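You operate a simulated robot arm through the tools that you are given. There is no shell and no other tool. Be economical: measure what you need, move in short steps, check, and stop when the job is done.

The job below is to be done with a simulated two-armed robot. You get a single attempt, and the scene is never put back.

JOB
Try the sleeve gauge at 90 mm, then 70 mm, each with the longest spacer that fits.
Fine: first spacer into the orange tray; lock at 70; board held steady with the other hand.

The check looks at the end state, three seconds after you hand in, the way a careful person would. Anything else that was tipped, shoved, dropped, spilled or broken makes it a failure.

ROBOT AND FRAMES
Two 6-joint arms with two-finger parallel grippers on one trunk, on a base that drives. Base frame: it is fixed to the floor where the robot stands at the start and does not move with it; the origin is under the middle of the robot, x ahead of it, y to its left, z up; the surface under the hand at the start is at about z = 0.84. Lengths are in m, angles in degrees, forces in N, time in s.
The left shoulder is at the start at [-0.077, 0.177, 0.832], the right one opposite. With the tool pointing down near the work surface each hand reaches from about 0.1 to 0.72 m from the robot's upright axis, wherever it stands, measured 20 degrees to its own side. Places, roughly: lock of the sleeve gauge board [0.6, -0.1, 0.9]; sliding jaw of the sleeve gauge board [0.5, -0.1, 0.9]. Payload 1.57 kg a hand.
The tool frame of a hand sits at the grasp point between the pads (the TCP): z along the fingers, y along the line on which they close. The tips reach 0.03 m beyond it. The gripper opens to 0.08 m. The fingers are 0.017 m wide and 0.012 m thick; the gripper's body (0.04 by 0.082 m) begins 0.08 m behind the TCP.
Orientation is told as [roll, pitch, yaw] about the base's x, y, z axes, in that order, counted from this pose: with the fingers straight down and closing along the base's y, the tool's x points along the base's -x, its y along +y and its z along -z.

CONTROLS
- The arms move only by the tool play_rows. It takes "left_series", "right_series" or both (then of equal length, played together; a hand with none holds still); each is a list of rows, each an object (a shift or turn left out is 0, a gripper value left out holds the last) with "linear": the shift along the tool's x, y, z in units of 400 mm (1.0 is 400 mm), a list of three; "rotation": the turn, a rotation vector about the tool's x, y, z in units of 45 degrees (1.0 is 45 degrees), a list of three; "grip": the finger opening in m, from 0 to 0.08. In form: [{"linear": [dx, dy, dz], "rotation": [ax, ay, az], "grip": grip}, ...]. A call has 1 to 8 rows; each row is the pose to reach, as a shift and turn from the pose commanded when the call began, along the tool's axes at that moment. A call with a number of a shift or a turn outside -1 to 1 is refused whole. Each row takes 0.2 s and may step no farther than 0.05 m and 8.6 degrees from the row before; otherwise, or with a gripper value out of range, the whole call is refused. A pose out of reach is approached as far as the arm can. The call stops where the force on the tool passes 40 N (or 10 N more than at its start, if that is more) or the arm is blocked; 0.2 s more then pass. Each finger travels about 0.072 m/s and halts on what it meets, pressing with about 24 N; the grip force reading is that of the motor and also rises with nothing between the fingers. The clock runs only during rows and for 0.2 s after the last one: add rows that repeat a pose to give the fingers time. It gives the time, the measured TCP pose, the force on the tool (base axes), the opening and the grip force at its end, in the units of the frame above (readings bear some noise), with the torque about the TCP (base axes, N m) and any sound that the robot's microphone picked up.
- Cameras (640 x 400 px; columns grow to the right, rows downward): "scene" is now at [0.0376, -0.002, 1.5569]; the picture's right is [-0.06, -1.00, 0.00], its down [-0.74, 0.04, -0.68] and it looks along [0.67, -0.04, -0.74] (base axes); focal length 280 px, centre (320, 200). "left" rides on the left gripper at [0.072, 0.007, -0.122] in its tool frame; the picture's right is [-0.09, 1.00, 0.00], its down [-0.84, -0.08, -0.54] and it looks along [-0.54, -0.05, 0.84] (tool axes); focal length 238 px, centre (320, 200). "right" rides on the right gripper at [0.072, -0.007, -0.122] in its tool frame; the picture's right is [0.09, 1.00, 0.00], its down [-0.84, 0.08, -0.54] and it looks along [-0.54, 0.05, 0.84] (tool axes); focal length 238 px, centre (320, 200). There is no depth. A picture from a camera that has moved, and an enlarged one, comes with that camera's place and axes in the base frame and with its lens.
- snapshot(camera): a new picture of that camera. The clock stands still meanwhile.
- lift_body(by): slides the trunk up (or, below 0, down) by that many m; the arms and the scene camera ride with it, the base frame stays. It gives what a move gives, with no picture.
- steer(legs): drives the robot by 1 to 6 legs, each [ahead, left, turn to the left] in m, m and degrees, along the robot's own axes; the way and the turn of a leg run together, so that a leg with both is an arc; at most 1.5 m and 180 degrees a leg. The arms and the cameras ride along, it lands a little off, and it stops where it bumps. It gives what a move gives.
- head_to(pan, tilt): turns the head with the scene camera to pan (to the left, within 143 degrees either way) and tilt (down, from -29 to 69), counted from straight ahead of the robot. It gives what a move gives.
- close_up(camera, box): a new picture of the part [left, top, right, bottom] of that camera's present view, enlarged. The clock stands still meanwhile.
- job_done(): hands the job in; it is judged then, once.

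Work in short steps. Places have to be worked out from the pictures, the camera data and where the tool is seen: move nearer, look again, correct. Check each grasp and each placing, and mend what went wrong. You have 120 turns and 108 pictures in all, those below and enlarged ones among them. Open the grippers and draw the arms clear of the work before you hand the job in, unless the task says otherwise; then end with one line.

The tools are called after "Request:" as a command line: name --argument value ..., lists and objects as JSON in quotes. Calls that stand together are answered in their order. play_rows: Moves the arms, as the interface text tells. Its arguments: {"type":"object","properties":{"left_series":{"type":"array"},"right_series":{"type":"array"}},"required":[]} The other tools are called the same way: lift_body (by) slides the trunk up or down; steer (legs) drives the base; head_to (pan, tilt) turns the head that bears the scene camera; snapshot (camera) takes a picture; close_up (camera, box) takes an enlarged picture of a part of a camera's view; job_done () hands the job in.

At the start:

```text
time_s: 0.0
left_ee_pos: [0.4507, 0.1297, 1.1926]
left_tcp_rot: [0.0, 0.0, 0.0]
left_wrist_force: [-0.3, 0.3, -0.1]
left_ft_torque: [-0.01, -0.01, -0.02]
left_grip_width: 0.0798
left_finger_force: 0.0
right_ee_pos: [0.4287, -0.3274, 1.2026]
right_tcp_rot: [-0.1, -0.1, 0.1]
right_wrist_force: [0.4, -0.2, 0.6]
right_ft_torque: [0.0, 0.0, 0.01]
right_grip_width: 0.0801
right_finger_force: 0.0
trunk travel left (down, up): [-0.275, 0.053]
robot x, y, heading: [0.0033, -0.0015, 0.3]
head pan, tilt: [-3.3, 47.5]
```

scene: 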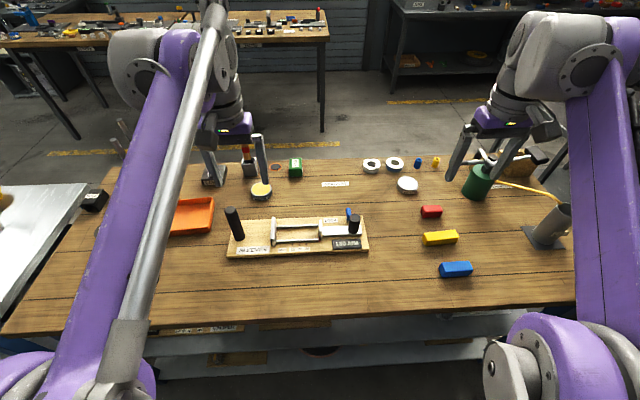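
right: 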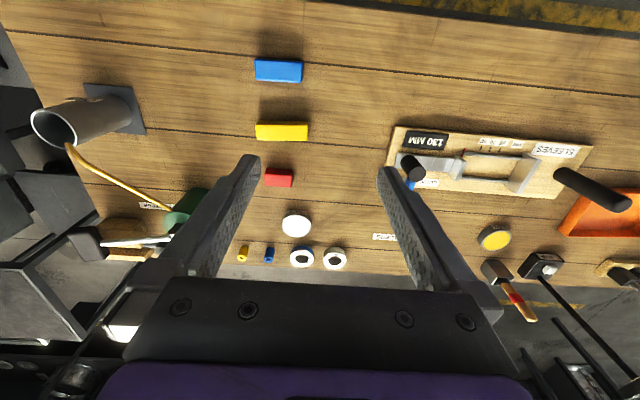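
left: 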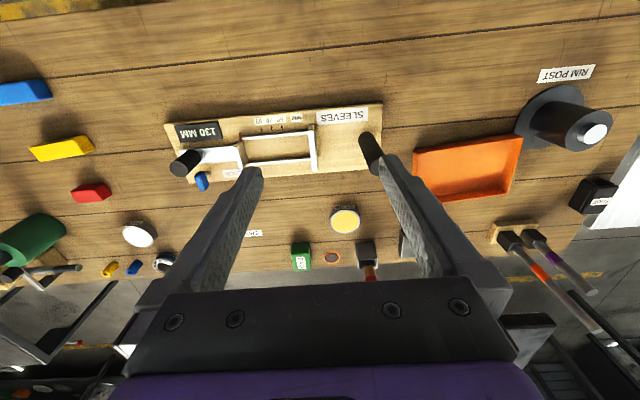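

The board with a gauge, a "130 MM" sign, and three coloured blocks (red, yellow, blue) are visible. I look closer at the board and blocks.

Request:
close_up --camera "scene" --box '[220, 195, 380, 265]'

Request:
close_up --camera "left" --box '[150, 80, 400, 236]'

Request:
close_up --camera "scene" --box '[360, 150, 520, 290]'

```text
4.00 times, centred on (300, 230) of scene
camera zoom: at [0.0376, -0.002, 1.5569], right [-0.06, -1.0, 0.0], down [-0.74, 0.04, -0.68], along [0.67, -0.04, -0.74], focal length 1118 px, centre (400, 80)
```

zoom: 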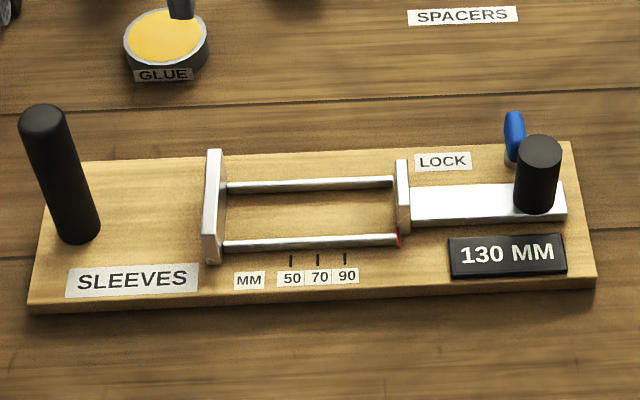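

```text
2.56 times, centred on (275, 158) of left
camera zoom: at [0.3775, 0.1334, 1.3148], right [0.09, 1.0, 0.0], down [0.84, -0.08, 0.54], along [0.54, -0.05, -0.84], focal length 610 px, centre (435, 308)
```

zoom: 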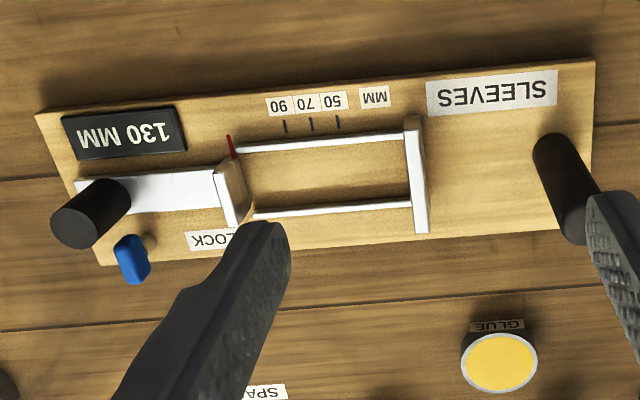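

```text
2.86 times, centred on (440, 220) of scene
camera zoom: at [0.0376, -0.002, 1.5569], right [-0.06, -1.0, 0.0], down [-0.74, 0.04, -0.68], along [0.67, -0.04, -0.74], focal length 798 px, centre (-23, 143)
```

zoom: 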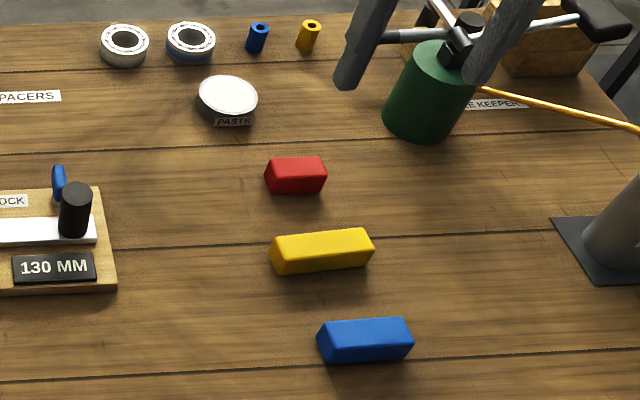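

Blocks lie near [0.39,-0.40], [0.50,-0.40], [0.60,-0.40]; the board has a left post to hold, a sliding knob and a blue lock. I measure the blocks' lengths and the lock in enlarged views.

Request:
close_up --camera "right" --box '[240, 50, 320, 100]'

Request:
close_up --camera "right" --box '[240, 110, 320, 160]'

Request:
close_up --camera "right" --box '[240, 155, 320, 205]'

Request:
close_up --camera "scene" --box '[310, 200, 374, 250]'

```text
8.00 times, centred on (280, 75) of right
camera zoom: at [0.3552, -0.335, 1.3254], right [-0.09, 1.0, 0.0], down [0.84, 0.08, 0.54], along [0.54, 0.05, -0.84], focal length 1907 px, centre (640, 1200)
```

zoom: 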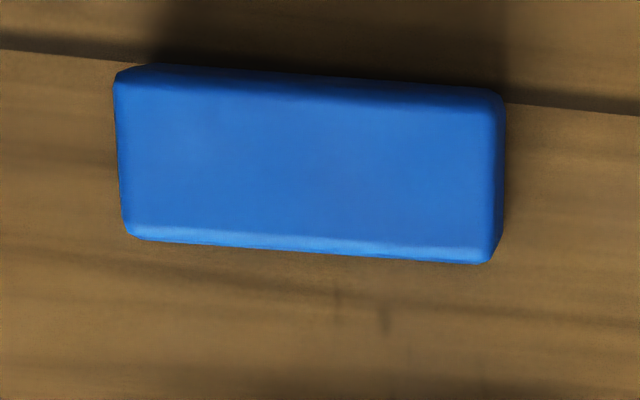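

```text
8.00 times, centred on (280, 135) of right
camera zoom: at [0.3552, -0.335, 1.3254], right [-0.09, 1.0, 0.0], down [0.84, 0.08, 0.54], along [0.54, 0.05, -0.84], focal length 1907 px, centre (640, 720)
```

zoom: 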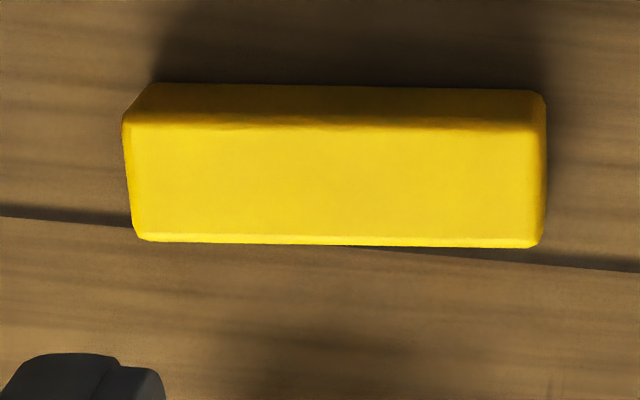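

```text
8.00 times, centred on (280, 180) of right
camera zoom: at [0.3552, -0.335, 1.3254], right [-0.09, 1.0, 0.0], down [0.84, 0.08, 0.54], along [0.54, 0.05, -0.84], focal length 1907 px, centre (640, 360)
```

zoom: 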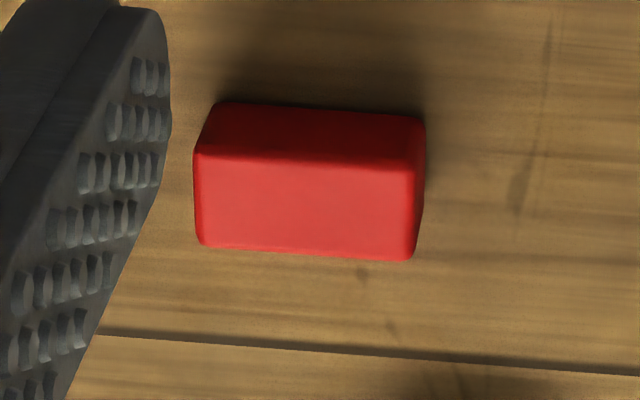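

```text
8.00 times, centred on (342, 225) of scene
camera zoom: at [0.0376, -0.002, 1.5569], right [-0.06, -1.0, 0.0], down [-0.74, 0.04, -0.68], along [0.67, -0.04, -0.74], focal length 2236 px, centre (144, 0)
```

zoom: 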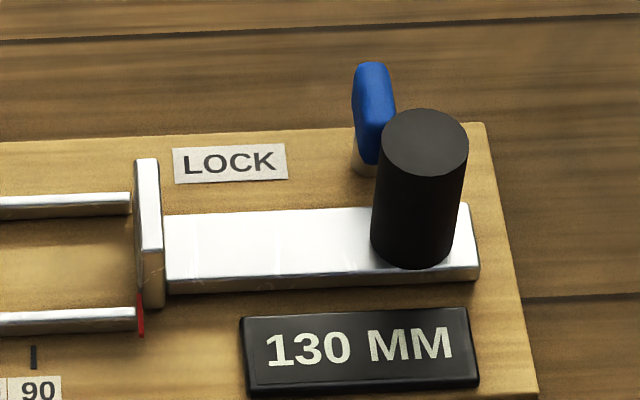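

Lengths come out to about 60 mm (red), 80 mm (blue) and 100 mm (yellow), so blue goes with 90 and red with 70. I lower both hands to viewing poses: the left before the gauge, the right over the blue block.

Request:
play_rows --left_series '[{"linear": [0.031, -0.056, 0.0875]}, {"linear": [0.062, -0.112, 0.175]}, {"linear": [0.094, -0.169, 0.2625]}, {"linear": [0.125, -0.225, 0.35]}, {"linear": [0.125, -0.225, 0.35]}]' --right_series '[{"linear": [0.027, -0.045, 0.095]}, {"linear": [0.054, -0.09, 0.19]}, {"linear": [0.081, -0.135, 0.285]}, {"linear": [0.109, -0.18, 0.38]}, {"linear": [0.109, -0.18, 0.38]}]'

Request:
snapshot --camera "left"

Request:
snapshot --camera "right"

```text
time_s: 1.2
left_ee_pos: [0.4001, 0.0387, 1.0523]
left_tcp_rot: [-0.1, 0.0, 0.0]
left_wrist_force: [-0.8, -1.1, -0.1]
left_ft_torque: [-0.03, 0.01, -0.01]
left_grip_width: 0.0802
left_finger_force: 0.2
right_ee_pos: [0.3844, -0.3991, 1.0492]
right_tcp_rot: [0.0, 0.0, 0.0]
right_wrist_force: [0.3, 0.6, 0.4]
right_ft_torque: [0.01, 0.01, 0.01]
right_grip_width: 0.08
right_finger_force: 0.1
trunk travel left (down, up): [-0.275, 0.053]
robot x, y, heading: [0.0012, 0.0013, -0.1]
head pan, tilt: [-3.3, 47.5]
```

```text
97 pictures are left
camera left: at [0.3264, 0.0445, 1.1749], right [0.09, 1.0, 0.0], down [0.84, -0.08, 0.54], along [0.54, -0.05, -0.84], focal length 238 px, centre (320, 200)
```

left: 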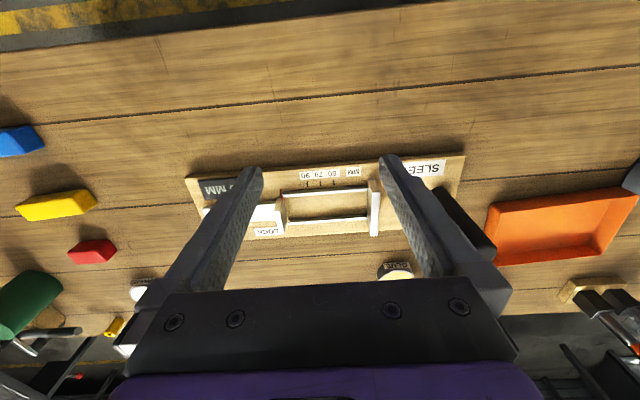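

```text
96 pictures are left
camera right: at [0.3114, -0.4064, 1.1717], right [-0.09, 1.0, 0.0], down [0.84, 0.08, 0.54], along [0.54, 0.05, -0.84], focal length 238 px, centre (320, 200)
```

right: 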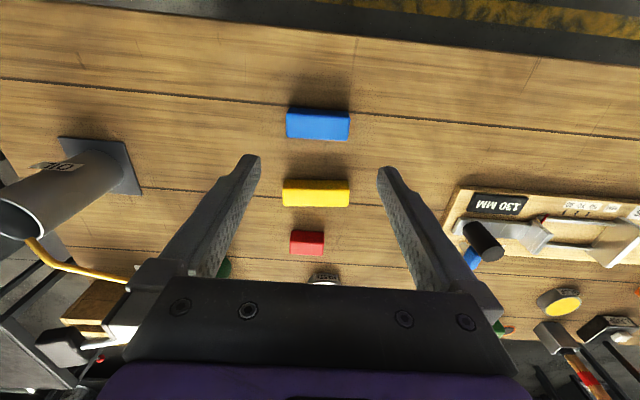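

I zoom on the gauge between the jaws.

Request:
close_up --camera "left" --box '[256, 160, 396, 247]'

Request:
close_up --camera "right" --box '[440, 180, 600, 280]'

Request:
close_up --camera "right" --box '[270, 95, 366, 155]'

```text
4.57 times, centred on (326, 204) of left
camera zoom: at [0.3264, 0.0445, 1.1749], right [0.09, 1.0, 0.0], down [0.84, -0.08, 0.54], along [0.54, -0.05, -0.84], focal length 1090 px, centre (293, 184)
```

zoom: 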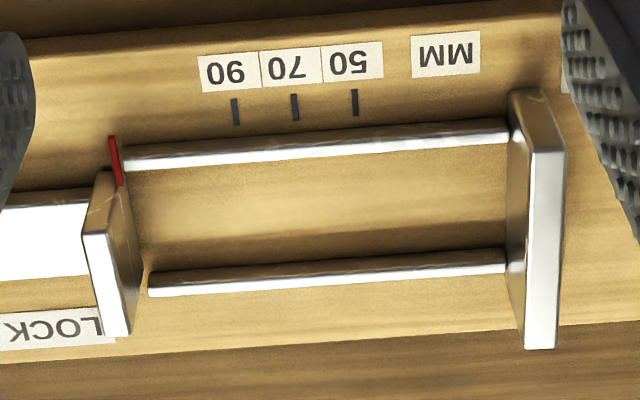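

```text
4.00 times, centred on (520, 230) of right
camera zoom: at [0.3114, -0.4064, 1.1717], right [-0.09, 1.0, 0.0], down [0.84, 0.08, 0.54], along [0.54, 0.05, -0.84], focal length 953 px, centre (-480, 80)
```

zoom: 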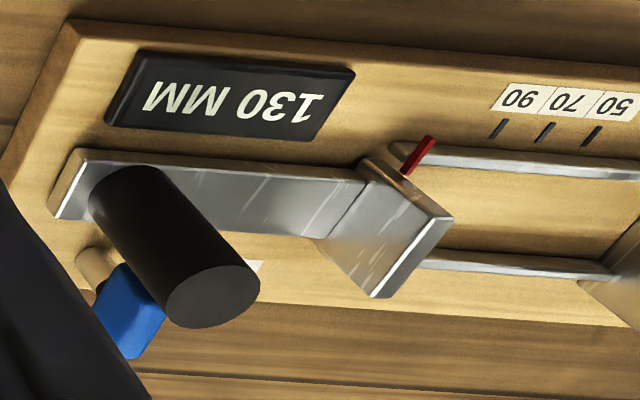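

```text
6.67 times, centred on (318, 125) of right
camera zoom: at [0.3114, -0.4064, 1.1717], right [-0.09, 1.0, 0.0], down [0.84, 0.08, 0.54], along [0.54, 0.05, -0.84], focal length 1589 px, centre (333, 700)
```

zoom: 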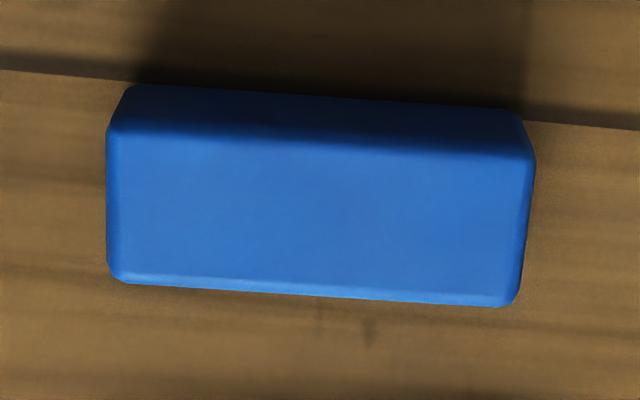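

I look closely at the lock lever from both cameras to see how it works.

Request:
close_up --camera "right" --box '[450, 220, 514, 276]'

Request:
close_up --camera "scene" --box '[336, 200, 368, 220]'

```text
7.14 times, centred on (482, 248) of right
camera zoom: at [0.3114, -0.4064, 1.1717], right [-0.09, 1.0, 0.0], down [0.84, 0.08, 0.54], along [0.54, 0.05, -0.84], focal length 1702 px, centre (-837, -143)
```

zoom: 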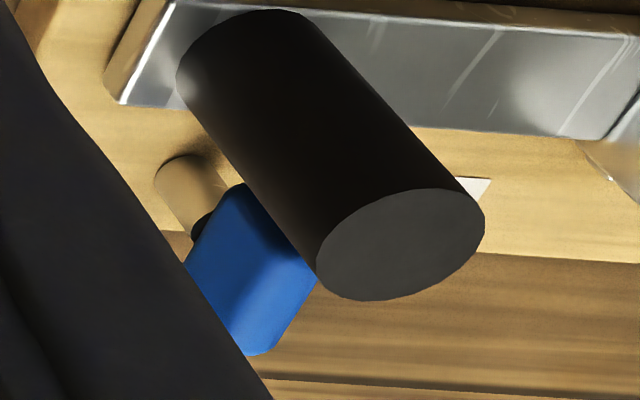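

```text
16.00 times, centred on (352, 210) of scene
camera zoom: at [0.0378, -0.0013, 1.5569], right [-0.06, -1.0, 0.0], down [-0.74, 0.04, -0.68], along [0.67, -0.04, -0.74], focal length 4471 px, centre (-192, 40)
```

zoom: 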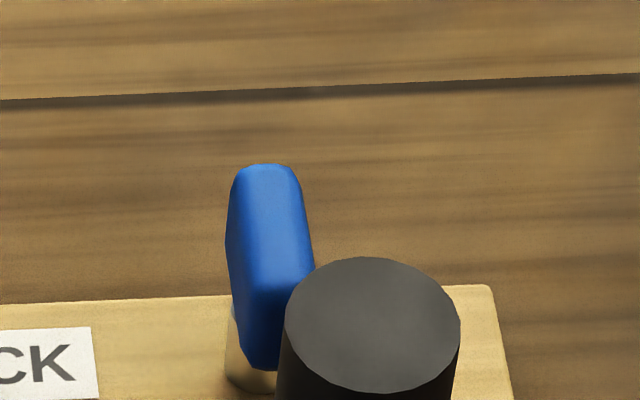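

The lock is a blue lever on a short pivot pointing back (+x), apparently open. I turn the right hand 45° (of 90) to grasp blocks across their width and take the left hand over the board's post.

Request:
play_rows --left_series '[{"linear": [-0.051, 0.069, -0.06]}, {"linear": [-0.102, 0.138, -0.125]}, {"linear": [-0.154, 0.207, -0.125]}, {"linear": [-0.205, 0.276, -0.125]}, {"linear": [-0.256, 0.345, -0.125]}, {"linear": [-0.3075, 0.415, -0.125]}]' --right_series '[{"rotation": [0, 0, -0.167]}, {"rotation": [0, 0, -0.333]}, {"rotation": [0, 0, -0.5]}, {"rotation": [0, 0, -0.667]}, {"rotation": [0, 0, -0.833]}, {"rotation": [0, 0, -1.0]}]'

Request:
snapshot --camera "left"

Request:
snapshot --camera "scene"

```text
time_s: 2.6
left_ee_pos: [0.5243, 0.2043, 1.1024]
left_tcp_rot: [0.0, -0.1, 0.0]
left_wrist_force: [0.9, -0.2, 0.0]
left_ft_torque: [-0.03, 0.03, 0.02]
left_grip_width: 0.0797
left_finger_force: 0.0
right_ee_pos: [0.3859, -0.3994, 1.0512]
right_tcp_rot: [0.0, -0.1, 45.1]
right_wrist_force: [-0.8, -0.2, -0.4]
right_ft_torque: [-0.01, 0.03, 0.02]
right_grip_width: 0.0799
right_finger_force: 0.1
trunk travel left (down, up): [-0.275, 0.053]
robot x, y, heading: [-0.0028, 0.0009, 0.1]
head pan, tilt: [-3.3, 47.5]
```

```text
90 pictures are left
camera left: at [0.4509, 0.2104, 1.2244], right [0.09, 1.0, 0.0], down [0.84, -0.08, 0.54], along [0.54, -0.05, -0.84], focal length 238 px, centre (320, 200)
```

left: 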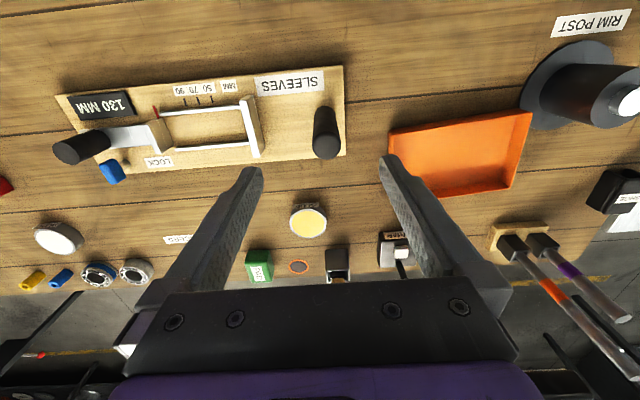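

```text
89 pictures are left
camera scene: at [0.0387, -0.0012, 1.5569], right [-0.06, -1.0, 0.0], down [-0.74, 0.04, -0.68], along [0.67, -0.04, -0.74], focal length 280 px, centre (320, 200)
```

scene: 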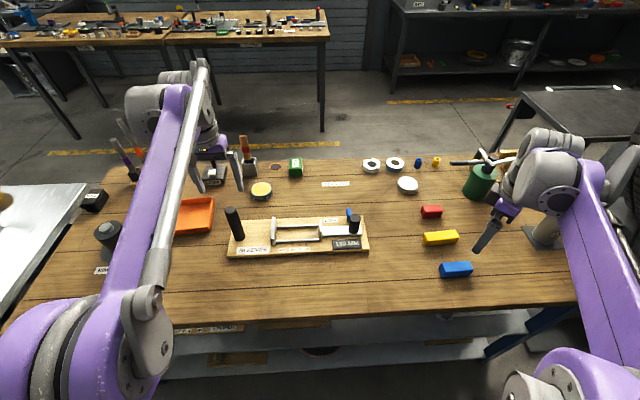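

The post seems to be at about [0.53, 0.21], top near z≈0.98. I lower the left to just above it and finish the right hand's turn to 90°.

Request:
play_rows --left_series '[{"linear": [-0.01, 0.01, 0.02]}, {"linear": [-0.02, 0.012, 0.05]}, {"linear": [-0.02, 0.012, 0.1]}, {"linear": [-0.02, 0.012, 0.13]}, {"linear": [-0.02, 0.012, 0.13]}, {"linear": [-0.02, 0.012, 0.13]}]' --right_series '[{"rotation": [0, 0, -0.167]}, {"rotation": [0, 0, -0.333]}, {"rotation": [0, 0, -0.5]}, {"rotation": [0, 0, -0.667]}, {"rotation": [0, 0, -0.833]}, {"rotation": [0, 0, -1.0]}]'

Request:
snapshot --camera "left"

Request:
snapshot --camera "right"

```text
time_s: 4.0
left_ee_pos: [0.5317, 0.2083, 1.0496]
left_tcp_rot: [0.0, 0.0, 0.0]
left_wrist_force: [-0.8, -0.7, 0.4]
left_ft_torque: [-0.02, -0.03, -0.01]
left_grip_width: 0.0802
left_finger_force: 0.0
right_ee_pos: [0.3851, -0.4001, 1.0505]
right_tcp_rot: [0.0, -0.1, 90.2]
right_wrist_force: [0.5, 0.2, 0.4]
right_ft_torque: [0.02, -0.02, -0.01]
right_grip_width: 0.0798
right_finger_force: 0.1
trunk travel left (down, up): [-0.275, 0.053]
robot x, y, heading: [0.0009, -0.0004, -0.0]
head pan, tilt: [-3.3, 47.5]
```

```text
88 pictures are left
camera left: at [0.4583, 0.2141, 1.1725], right [0.09, 1.0, 0.0], down [0.84, -0.08, 0.54], along [0.54, -0.05, -0.84], focal length 238 px, centre (320, 200)
```

left: 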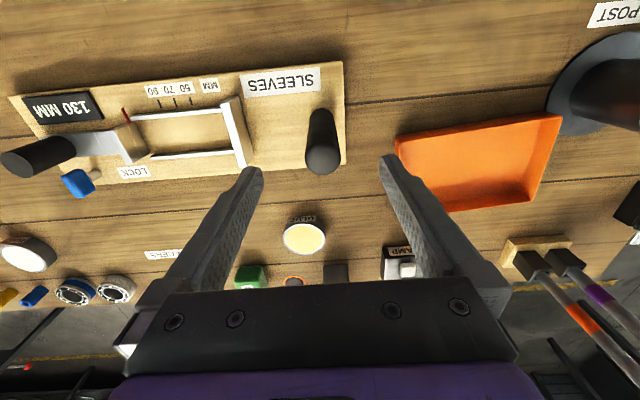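

```text
87 pictures are left
camera right: at [0.3904, -0.4722, 1.1732], right [-1.0, -0.09, 0.0], down [-0.08, 0.84, 0.54], along [-0.05, 0.54, -0.84], focal length 238 px, centre (320, 200)
```

right: 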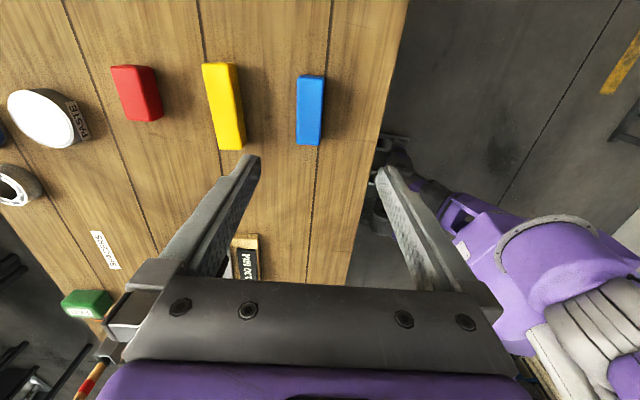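

The left hand is centred on the post; I descend to grasp it height z≈0.965. The right hand lines up on blue at about [0.396,-0.405] with 3° more yaw and descends above it.

Request:
play_rows --left_series '[{"linear": [0, 0.002, 0.07]}, {"linear": [0, 0.002, 0.14]}, {"linear": [0, 0.002, 0.2125]}, {"linear": [0, 0.002, 0.2125]}, {"linear": [0, 0.002, 0.2125]}]' --right_series '[{"linear": [0.006, -0.014, 0.1], "rotation": [0, 0, -0.067]}, {"linear": [0.012, -0.0275, 0.2], "rotation": [0, 0, -0.067]}, {"linear": [0.0125, -0.0275, 0.3], "rotation": [0, 0, -0.067]}, {"linear": [0.0125, -0.0275, 0.3], "rotation": [0, 0, -0.067]}, {"linear": [0.0125, -0.0275, 0.3], "rotation": [0, 0, -0.067]}]'

Request:
snapshot --camera "left"

Request:
snapshot --camera "right"

```text
time_s: 5.2
left_ee_pos: [0.5306, 0.21, 0.9655]
left_tcp_rot: [0.1, -0.1, -0.1]
left_wrist_force: [-0.1, 0.4, -0.2]
left_ft_torque: [-0.01, -0.01, -0.01]
left_grip_width: 0.0801
left_finger_force: 0.1
right_ee_pos: [0.3959, -0.4058, 0.929]
right_tcp_rot: [0.0, 0.0, 93.0]
right_wrist_force: [0.2, -0.1, 0.0]
right_ft_torque: [-0.01, 0.02, 0.02]
right_grip_width: 0.08
right_finger_force: 0.1
trunk travel left (down, up): [-0.275, 0.053]
robot x, y, heading: [-0.0028, 0.0026, 0.1]
head pan, tilt: [-3.3, 47.5]
```

```text
86 pictures are left
camera left: at [0.4583, 0.2156, 1.0876], right [0.09, 1.0, 0.0], down [0.84, -0.08, 0.54], along [0.54, -0.05, -0.84], focal length 238 px, centre (320, 200)
```

left: 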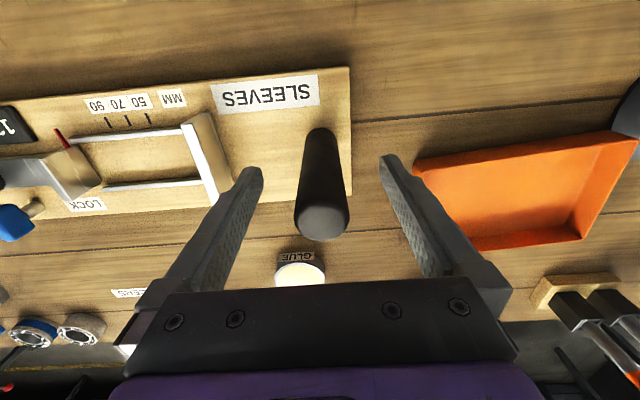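

```text
85 pictures are left
camera right: at [0.4048, -0.4764, 1.0521], right [-0.99, -0.14, 0.0], down [-0.12, 0.83, 0.54], along [-0.08, 0.54, -0.84], focal length 238 px, centre (320, 200)
```

right: 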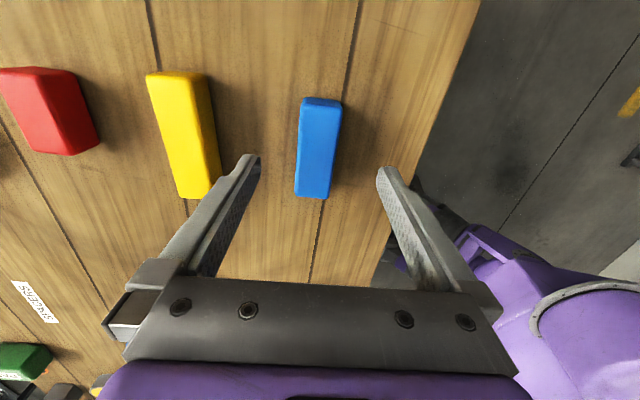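

Both are centred. I close the left on the post and lower the right so its tips overlap the upper part of the blue block, then close it.

Request:
play_rows --left_series '[{"grip": 0.05}, {"grip": 0.02}, {"grip": 0.02}, {"grip": 0.02}, {"grip": 0.02}, {"grip": 0.02}, {"grip": 0.02}]' --right_series '[{"linear": [0, 0, 0.05]}, {"linear": [0, 0, 0.11]}, {"linear": [0, 0, 0.11]}, {"linear": [0, 0, 0.11], "grip": 0.05}, {"linear": [0, 0, 0.11], "grip": 0.02}, {"linear": [0, 0, 0.11], "grip": 0.02}, {"linear": [0, 0, 0.11], "grip": 0.02}]'

Request:
snapshot --camera "right"

```text
time_s: 6.8
left_ee_pos: [0.5317, 0.2094, 0.965]
left_tcp_rot: [0.0, 0.1, 0.0]
left_wrist_force: [-0.5, 0.0, 0.2]
left_ft_torque: [-0.03, 0.01, -0.06]
left_grip_width: 0.0312
left_finger_force: 23.9
right_ee_pos: [0.3953, -0.4044, 0.8857]
right_tcp_rot: [0.0, 0.0, 93.0]
right_wrist_force: [-0.2, -0.2, 0.9]
right_ft_torque: [-0.01, -0.02, 0.01]
right_grip_width: 0.0311
right_finger_force: 23.4
trunk travel left (down, up): [-0.275, 0.053]
robot x, y, heading: [-0.001, -0.0039, -0.1]
head pan, tilt: [-3.3, 47.5]
```

```text
84 pictures are left
camera right: at [0.4048, -0.4765, 1.009], right [-0.99, -0.14, 0.0], down [-0.12, 0.83, 0.54], along [-0.08, 0.54, -0.84], focal length 238 px, centre (320, 200)
```

right: 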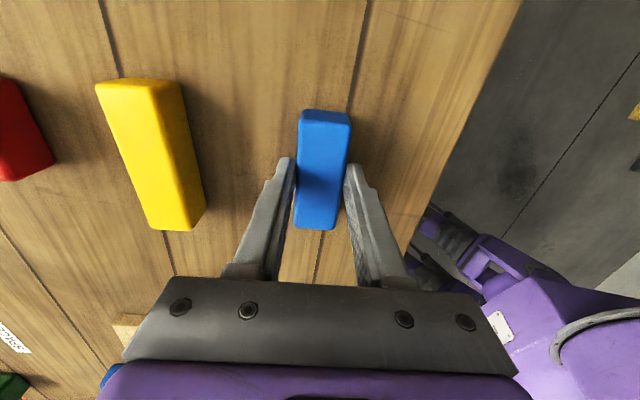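

Blue is gripped (31 mm wide), but the gauge should be set to 90 first, so I release it where it stands, rise, and turn back toward the knob.

Request:
play_rows --right_series '[{"grip": 0.05}, {"grip": 0.07}, {"grip": 0.07}, {"linear": [0, 0, -0.08], "grip": 0.08}, {"linear": [0, 0, -0.2], "grip": 0.08}, {"linear": [0, 0, -0.3], "grip": 0.08}, {"linear": [0, 0, -0.4], "grip": 0.08}, {"linear": [0, 0, -0.4], "grip": 0.08}]'

Request:
snapshot --camera "right"

```text
time_s: 8.6
left_ee_pos: [0.5311, 0.2098, 0.965]
left_tcp_rot: [0.0, 0.0, 0.0]
left_wrist_force: [-0.7, -1.4, 0.1]
left_ft_torque: [-0.01, -0.02, 0.01]
left_grip_width: 0.0311
left_finger_force: 23.6
right_ee_pos: [0.3966, -0.4042, 1.0465]
right_tcp_rot: [0.0, 0.1, 92.9]
right_wrist_force: [-0.3, -0.5, 0.4]
right_ft_torque: [0.02, 0.0, 0.0]
right_grip_width: 0.0803
right_finger_force: 0.0
trunk travel left (down, up): [-0.275, 0.053]
robot x, y, heading: [-0.001, -0.0029, -0.0]
head pan, tilt: [-3.3, 47.5]
```

```text
83 pictures are left
camera right: at [0.4051, -0.4762, 1.1692], right [-0.99, -0.14, 0.0], down [-0.12, 0.83, 0.54], along [-0.08, 0.54, -0.84], focal length 238 px, centre (320, 200)
```

right: 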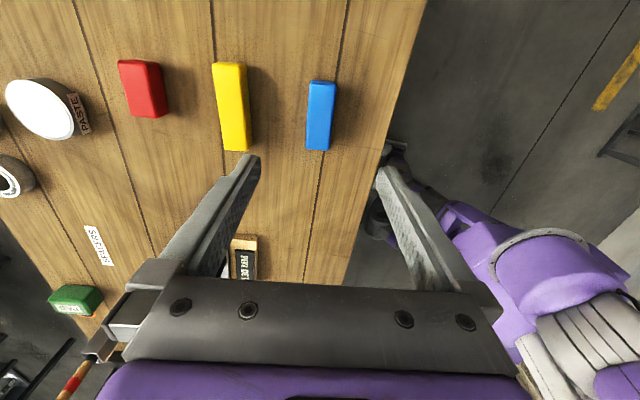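

Blue still stands in its place. I travel to above the knob while turning the right hand back 45°, then the rest.

Request:
play_rows --right_series '[{"linear": [-0.08, -0.042, -0.04], "rotation": [0, 0, 0.125]}, {"linear": [-0.16, -0.084, -0.04], "rotation": [0, 0, 0.25]}, {"linear": [-0.24, -0.125, -0.04], "rotation": [0, 0, 0.375]}, {"linear": [-0.32, -0.167, -0.04], "rotation": [0, 0, 0.5]}, {"linear": [-0.41, -0.209, -0.04], "rotation": [0, 0, 0.625]}, {"linear": [-0.49, -0.25, -0.04], "rotation": [0, 0, 0.75]}, {"linear": [-0.57, -0.292, -0.04], "rotation": [0, 0, 0.875]}, {"linear": [-0.658, -0.335, -0.04], "rotation": [0, 0, 1.0]}]'

Request:
play_rows --right_series '[{"rotation": [0, 0, 0.18]}, {"rotation": [0, 0, 0.36]}, {"rotation": [0, 0, 0.54]}, {"rotation": [0, 0, 0.72]}, {"rotation": [0, 0, 0.9]}, {"rotation": [0, 0, 1.0]}, {"rotation": [0, 0, 1.0]}]'

Request:
snapshot --camera "right"

```text
time_s: 10.4
left_ee_pos: [0.5315, 0.2102, 0.9658]
left_tcp_rot: [0.0, -0.1, 0.1]
left_wrist_force: [-0.5, 0.5, -0.4]
left_ft_torque: [-0.38, 0.43, -0.09]
left_grip_width: 0.0312
left_finger_force: 23.8
right_ee_pos: [0.5169, -0.1334, 1.0619]
right_tcp_rot: [0.0, 0.2, 47.9]
right_wrist_force: [0.4, 0.5, 0.7]
right_ft_torque: [-0.01, 0.02, -0.02]
right_grip_width: 0.0799
right_finger_force: 0.2
trunk travel left (down, up): [-0.275, 0.053]
robot x, y, heading: [-0.0005, 0.0025, 0.1]
head pan, tilt: [-3.3, 47.5]
```

```text
time_s: 12.0
left_ee_pos: [0.5317, 0.2107, 0.9646]
left_tcp_rot: [0.0, 0.0, 0.0]
left_wrist_force: [1.2, 1.3, -0.3]
left_ft_torque: [0.01, -0.05, 0.04]
left_grip_width: 0.0313
left_finger_force: 24.4
right_ee_pos: [0.5155, -0.135, 1.0624]
right_tcp_rot: [0.0, 0.0, 2.9]
right_wrist_force: [-0.6, 0.1, 0.7]
right_ft_torque: [0.02, -0.02, 0.03]
right_grip_width: 0.0801
right_finger_force: 0.1
trunk travel left (down, up): [-0.275, 0.053]
robot x, y, heading: [0.0026, 0.0021, 0.2]
head pan, tilt: [-3.3, 47.5]
```

```text
82 pictures are left
camera right: at [0.4431, -0.1455, 1.1853], right [-0.14, 0.99, 0.0], down [0.83, 0.12, 0.54], along [0.54, 0.08, -0.84], focal length 238 px, centre (320, 200)
```

right: 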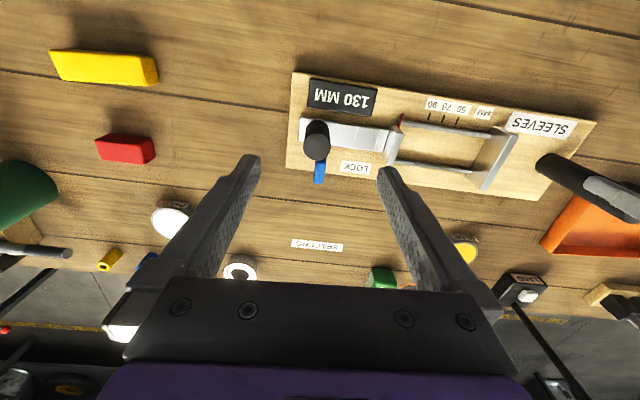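

Knob top estimated at [0.524,-0.137]. I zoom for precision and to see the lever from above.

Request:
close_up --camera "right" --box '[270, 70, 430, 195]'

```text
3.20 times, centred on (350, 132) of right
camera zoom: at [0.4431, -0.1455, 1.1853], right [-0.14, 0.99, 0.0], down [0.83, 0.12, 0.54], along [0.54, 0.08, -0.84], focal length 763 px, centre (224, 416)
```

zoom: 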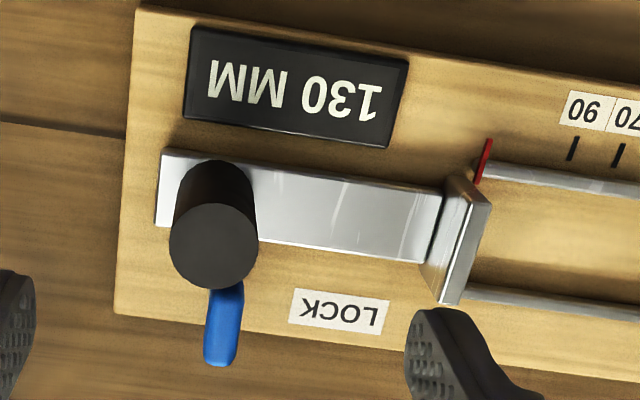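

The knob is at about [0.527,-0.135], top z≈0.95. I descend on it with the fingers on its ±y sides and close.

Request:
play_rows --right_series '[{"linear": [-0.024, 0, 0.1], "rotation": [0, 0, 0.065]}, {"linear": [-0.024, 0, 0.2], "rotation": [0, 0, 0.065]}, {"linear": [-0.024, 0, 0.2925], "rotation": [0, 0, 0.065]}, {"linear": [-0.024, 0, 0.2925], "rotation": [0, 0, 0.065]}, {"linear": [-0.024, 0, 0.2925], "rotation": [0, 0, 0.065], "grip": 0.05}, {"linear": [-0.024, 0, 0.2925], "rotation": [0, 0, 0.065], "grip": 0.025}, {"linear": [-0.024, 0, 0.2925], "rotation": [0, 0, 0.065], "grip": 0.025}, {"linear": [-0.024, 0, 0.2925], "rotation": [0, 0, 0.065], "grip": 0.025}]'

Request:
snapshot --camera "right"

Request:
close_up --camera "scene" --box '[220, 180, 380, 280]'

```text
time_s: 13.8
left_ee_pos: [0.5318, 0.2103, 0.9653]
left_tcp_rot: [-0.1, 0.0, 0.0]
left_wrist_force: [-2.5, 1.7, 0.4]
left_ft_torque: [0.0, 0.0, -0.03]
left_grip_width: 0.0313
left_finger_force: 24.0
right_ee_pos: [0.525, -0.1337, 0.9429]
right_tcp_rot: [0.0, 0.0, 0.1]
right_wrist_force: [-0.4, -1.4, -0.3]
right_ft_torque: [-0.06, -0.02, -0.06]
right_grip_width: 0.028
right_finger_force: 24.0
trunk travel left (down, up): [-0.275, 0.053]
robot x, y, heading: [0.0027, 0.0041, -0.1]
head pan, tilt: [-3.3, 47.5]
```

```text
80 pictures are left
camera right: at [0.4521, -0.1413, 1.067], right [-0.09, 1.0, 0.0], down [0.84, 0.08, 0.54], along [0.54, 0.05, -0.84], focal length 238 px, centre (320, 200)
```

right: 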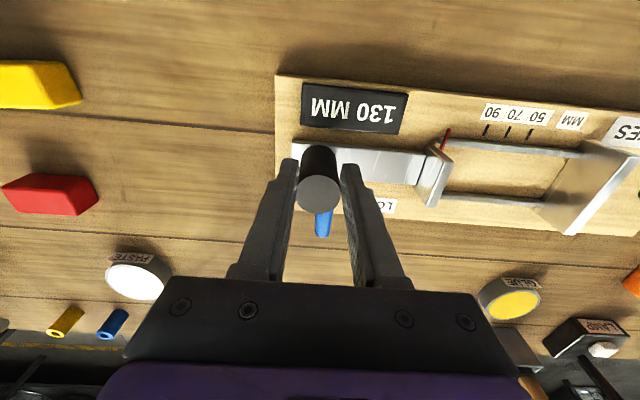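

```text
4.00 times, centred on (300, 230) of scene
camera zoom: at [0.0376, -0.0019, 1.5568], right [-0.06, -1.0, 0.0], down [-0.74, 0.04, -0.68], along [0.67, -0.04, -0.74], focal length 1118 px, centre (400, 80)
```

zoom: 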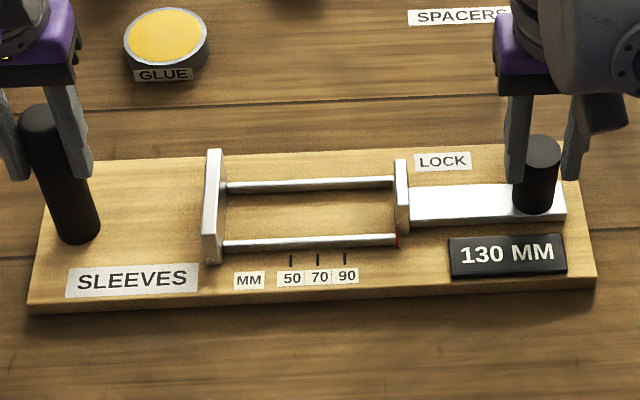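

The knob is held (28 mm). I slide it 20 mm towards the fixed jaw in small steps and read the display.

Request:
play_rows --right_series '[{"linear": [0, 0.0125, 0]}, {"linear": [0, 0.025, 0]}, {"linear": [0, 0.0375, 0]}, {"linear": [0, 0.05, 0]}, {"linear": [0, 0.05, 0]}]'

Request:
close_up --camera "scene" --box '[220, 180, 380, 280]'

```text
time_s: 15.0
left_ee_pos: [0.531, 0.2108, 0.9637]
left_tcp_rot: [0.0, -0.1, 0.1]
left_wrist_force: [0.6, 6.2, 7.1]
left_ft_torque: [-0.26, -0.05, 0.21]
left_grip_width: 0.0312
left_finger_force: 23.6
right_ee_pos: [0.5256, -0.1132, 0.9449]
right_tcp_rot: [0.2, 0.0, 0.0]
right_wrist_force: [0.2, -3.5, -0.6]
right_ft_torque: [-0.24, 0.1, -0.13]
right_grip_width: 0.0278
right_finger_force: 24.1
trunk travel left (down, up): [-0.275, 0.053]
robot x, y, heading: [0.0025, -0.002, 0.0]
head pan, tilt: [-3.3, 47.5]
```

```text
4.00 times, centred on (300, 230) of scene
camera zoom: at [0.0378, -0.0018, 1.5569], right [-0.06, -1.0, 0.0], down [-0.74, 0.04, -0.68], along [0.67, -0.04, -0.74], focal length 1118 px, centre (400, 80)
```

zoom: 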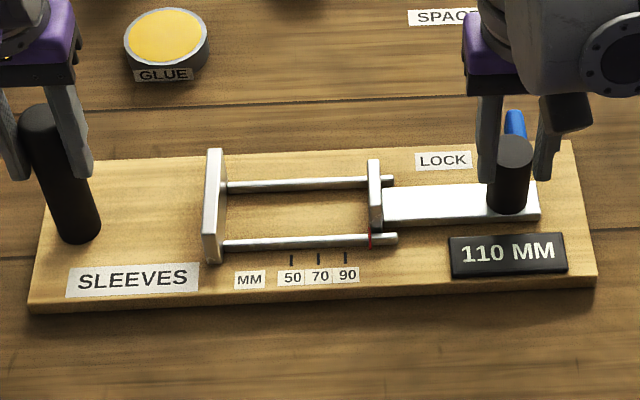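

The display reads 110 as expected, moving freely. Another 20 mm.

Request:
play_rows --right_series '[{"linear": [0, 0.0125, 0]}, {"linear": [0, 0.025, 0]}, {"linear": [0, 0.0375, 0]}, {"linear": [0, 0.05, 0]}, {"linear": [0, 0.05, 0]}]'

Request:
close_up --camera "scene" --box '[220, 180, 380, 280]'

```text
time_s: 16.2
left_ee_pos: [0.5304, 0.2095, 0.9648]
left_tcp_rot: [0.0, 0.1, 0.0]
left_wrist_force: [0.6, 6.0, 8.9]
left_ft_torque: [0.02, 0.02, 0.02]
left_grip_width: 0.0313
left_finger_force: 23.7
right_ee_pos: [0.5248, -0.093, 0.9435]
right_tcp_rot: [0.1, 0.1, 0.1]
right_wrist_force: [1.0, -1.7, 0.1]
right_ft_torque: [-0.2, 0.01, -0.22]
right_grip_width: 0.0279
right_finger_force: 23.9
trunk travel left (down, up): [-0.275, 0.053]
robot x, y, heading: [-0.0025, -0.0008, 0.1]
head pan, tilt: [-3.3, 47.5]
```

```text
4.00 times, centred on (300, 230) of scene
camera zoom: at [0.0378, -0.0018, 1.5569], right [-0.06, -1.0, 0.0], down [-0.74, 0.04, -0.68], along [0.67, -0.04, -0.74], focal length 1118 px, centre (400, 80)
```

zoom: 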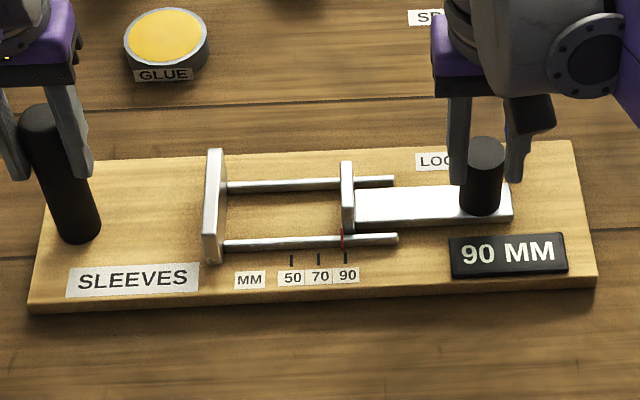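

The display reads 90. I release the knob and rise.

Request:
play_rows --right_series '[{"grip": 0.05}, {"grip": 0.07}, {"grip": 0.07}, {"linear": [0, 0, -0.1], "grip": 0.08}, {"linear": [0, 0, -0.2], "grip": 0.08}, {"linear": [0, 0, -0.3], "grip": 0.08}, {"linear": [0, 0, -0.3], "grip": 0.08}]'

Request:
close_up --camera "scene" --box '[220, 180, 380, 280]'

Request:
close_up --camera "right" --box '[240, 60, 440, 210]'

```text
time_s: 17.8
left_ee_pos: [0.5316, 0.2095, 0.965]
left_tcp_rot: [0.0, 0.0, 0.0]
left_wrist_force: [-0.3, -1.3, -0.1]
left_ft_torque: [-0.12, -0.19, -0.03]
left_grip_width: 0.031
left_finger_force: 24.4
right_ee_pos: [0.5267, -0.0942, 1.066]
right_tcp_rot: [0.1, 0.0, 0.2]
right_wrist_force: [-0.3, -0.5, -0.3]
right_ft_torque: [0.01, 0.0, 0.01]
right_grip_width: 0.0802
right_finger_force: 0.1
trunk travel left (down, up): [-0.275, 0.053]
robot x, y, heading: [0.0028, 0.0009, 0.1]
head pan, tilt: [-3.3, 47.5]
```

```text
4.00 times, centred on (300, 230) of scene
camera zoom: at [0.0377, -0.0023, 1.5568], right [-0.06, -1.0, 0.0], down [-0.74, 0.04, -0.68], along [0.67, -0.04, -0.74], focal length 1118 px, centre (400, 80)
```

zoom: 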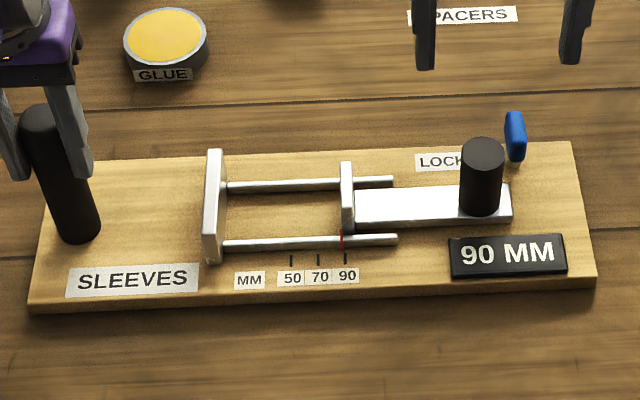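

```text
2.67 times, centred on (340, 135) of right
camera zoom: at [0.4527, -0.1017, 1.1888], right [-0.09, 1.0, 0.0], down [0.84, 0.08, 0.54], along [0.54, 0.05, -0.84], focal length 636 px, centre (267, 373)
```

zoom: 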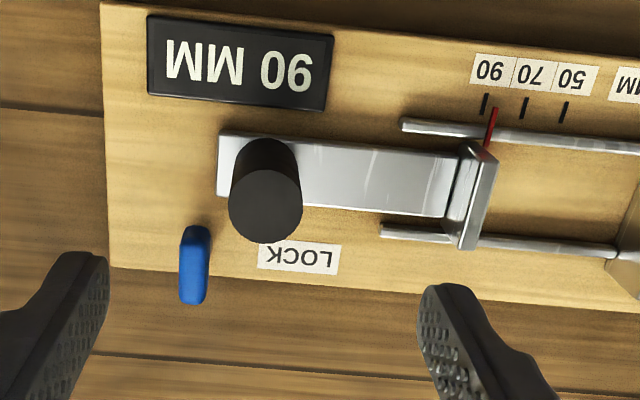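

The gauge stays at 90. Now back to the blue block, turning to yaw 90 on the way.

Request:
play_rows --right_series '[{"linear": [0.041, -0.097, 0], "rotation": [0, 0, -0.125]}, {"linear": [0.082, -0.194, 0], "rotation": [0, 0, -0.25]}, {"linear": [0.123, -0.291, 0], "rotation": [0, 0, -0.375]}, {"linear": [0.164, -0.389, 0], "rotation": [0, 0, -0.5]}, {"linear": [0.205, -0.486, 0], "rotation": [0, 0, -0.625]}, {"linear": [0.246, -0.583, 0], "rotation": [0, 0, -0.75]}, {"linear": [0.287, -0.68, 0], "rotation": [0, 0, -0.875]}, {"linear": [0.3275, -0.7775, 0], "rotation": [0, 0, -1.0]}]'

Request:
play_rows --right_series '[{"rotation": [0, 0, -0.18]}, {"rotation": [0, 0, -0.36]}, {"rotation": [0, 0, -0.54]}, {"rotation": [0, 0, -0.72]}, {"rotation": [0, 0, -0.9]}, {"rotation": [0, 0, -1.0]}, {"rotation": [0, 0, -1.0]}]'

Request:
snapshot --camera "right"

```text
time_s: 19.6
left_ee_pos: [0.5319, 0.2094, 0.9664]
left_tcp_rot: [0.0, -0.1, 0.0]
left_wrist_force: [-0.9, -1.4, 0.0]
left_ft_torque: [0.05, -0.16, -0.2]
left_grip_width: 0.0313
left_finger_force: 24.1
right_ee_pos: [0.3941, -0.4058, 1.0658]
right_tcp_rot: [0.0, 0.0, 45.2]
right_wrist_force: [-1.0, 0.0, 0.1]
right_ft_torque: [0.01, 0.02, 0.0]
right_grip_width: 0.0801
right_finger_force: 0.1
trunk travel left (down, up): [-0.275, 0.053]
robot x, y, heading: [-0.0004, -0.004, -0.0]
head pan, tilt: [-3.3, 47.5]
```

```text
time_s: 21.2
left_ee_pos: [0.5315, 0.2095, 0.9646]
left_tcp_rot: [0.1, 0.0, 0.1]
left_wrist_force: [-0.9, -0.8, -0.4]
left_ft_torque: [-0.02, 0.04, 0.02]
left_grip_width: 0.0312
left_finger_force: 24.3
right_ee_pos: [0.3943, -0.4069, 1.0651]
right_tcp_rot: [0.0, 0.0, 90.2]
right_wrist_force: [0.0, 0.2, 0.2]
right_ft_torque: [-0.03, 0.03, -0.02]
right_grip_width: 0.0798
right_finger_force: 0.0
trunk travel left (down, up): [-0.275, 0.053]
robot x, y, heading: [0.0003, 0.0048, 0.1]
head pan, tilt: [-3.3, 47.5]
```

```text
74 pictures are left
camera right: at [0.4005, -0.4781, 1.1883], right [-1.0, -0.1, 0.0], down [-0.08, 0.84, 0.54], along [-0.05, 0.54, -0.84], focal length 238 px, centre (320, 200)
```

right: 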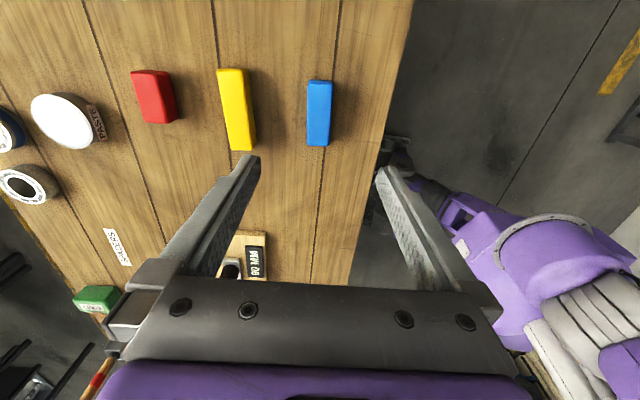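

Blue unchanged. I descend to it with 3° more yaw and grip.

Request:
play_rows --right_series '[{"linear": [-0.005, -0.003, 0.11], "rotation": [0, 0, -0.06]}, {"linear": [-0.005, -0.003, 0.22], "rotation": [0, 0, -0.06]}, {"linear": [-0.005, -0.003, 0.34], "rotation": [0, 0, -0.06]}, {"linear": [-0.005, -0.003, 0.45], "rotation": [0, 0, -0.06]}, {"linear": [-0.005, -0.003, 0.45], "rotation": [0, 0, -0.06], "grip": 0.05}, {"linear": [-0.005, -0.003, 0.45], "rotation": [0, 0, -0.06], "grip": 0.02}, {"linear": [-0.005, -0.003, 0.45], "rotation": [0, 0, -0.06], "grip": 0.02}, {"linear": [-0.005, -0.003, 0.45], "rotation": [0, 0, -0.06], "grip": 0.02}]'

Request:
play_rows --right_series '[{"linear": [0, 0, 0]}, {"linear": [0, 0, -0.1]}, {"linear": [0, 0, -0.2]}, {"linear": [0, 0, -0.3]}, {"linear": [0, 0, -0.4]}, {"linear": [0, 0, -0.4]}]'

Request:
snapshot --camera "right"

Request:
snapshot --camera "scene"

```text
time_s: 23.0
left_ee_pos: [0.5314, 0.2096, 0.965]
left_tcp_rot: [0.0, 0.1, 0.0]
left_wrist_force: [-0.8, 0.9, 0.4]
left_ft_torque: [0.03, 0.05, -0.03]
left_grip_width: 0.0311
left_finger_force: 24.0
right_ee_pos: [0.3977, -0.4033, 0.8846]
right_tcp_rot: [0.0, 0.0, 92.9]
right_wrist_force: [-0.1, 0.9, -0.3]
right_ft_torque: [-0.01, 0.0, -0.02]
right_grip_width: 0.0312
right_finger_force: 23.7
trunk travel left (down, up): [-0.275, 0.053]
robot x, y, heading: [-0.0001, -0.0013, -0.1]
head pan, tilt: [-3.3, 47.5]
```

```text
time_s: 24.4
left_ee_pos: [0.5312, 0.2108, 0.9635]
left_tcp_rot: [-0.1, 0.0, 0.0]
left_wrist_force: [0.3, 0.2, -0.5]
left_ft_torque: [-0.02, -0.02, 0.0]
left_grip_width: 0.0312
left_finger_force: 24.8
right_ee_pos: [0.3967, -0.4044, 1.0453]
right_tcp_rot: [0.1, 0.1, 92.9]
right_wrist_force: [-0.2, 0.4, -1.2]
right_ft_torque: [-0.01, 0.01, -0.01]
right_grip_width: 0.0313
right_finger_force: 23.8
trunk travel left (down, up): [-0.275, 0.053]
robot x, y, heading: [0.0037, 0.0004, -0.2]
head pan, tilt: [-3.3, 47.5]
```

```text
73 pictures are left
camera right: at [0.4053, -0.4758, 1.169], right [-0.99, -0.14, 0.0], down [-0.12, 0.83, 0.54], along [-0.08, 0.54, -0.84], focal length 238 px, centre (320, 200)
```

right: 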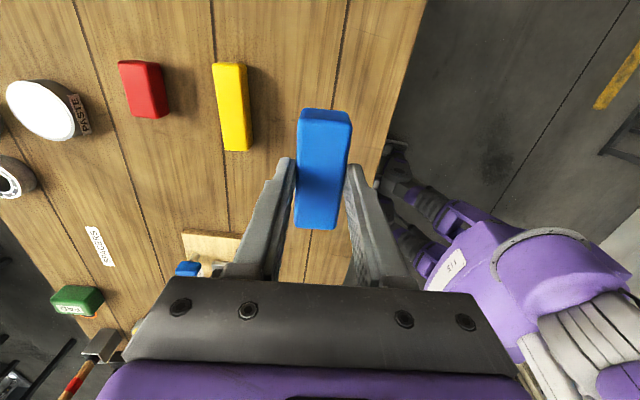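

```text
72 pictures are left
camera scene: at [0.0378, -0.002, 1.5569], right [-0.06, -1.0, 0.0], down [-0.74, 0.04, -0.68], along [0.67, -0.04, -0.74], focal length 280 px, centre (320, 200)
```

scene: 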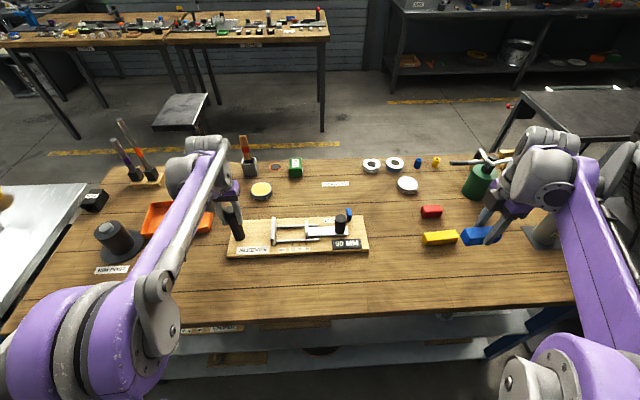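

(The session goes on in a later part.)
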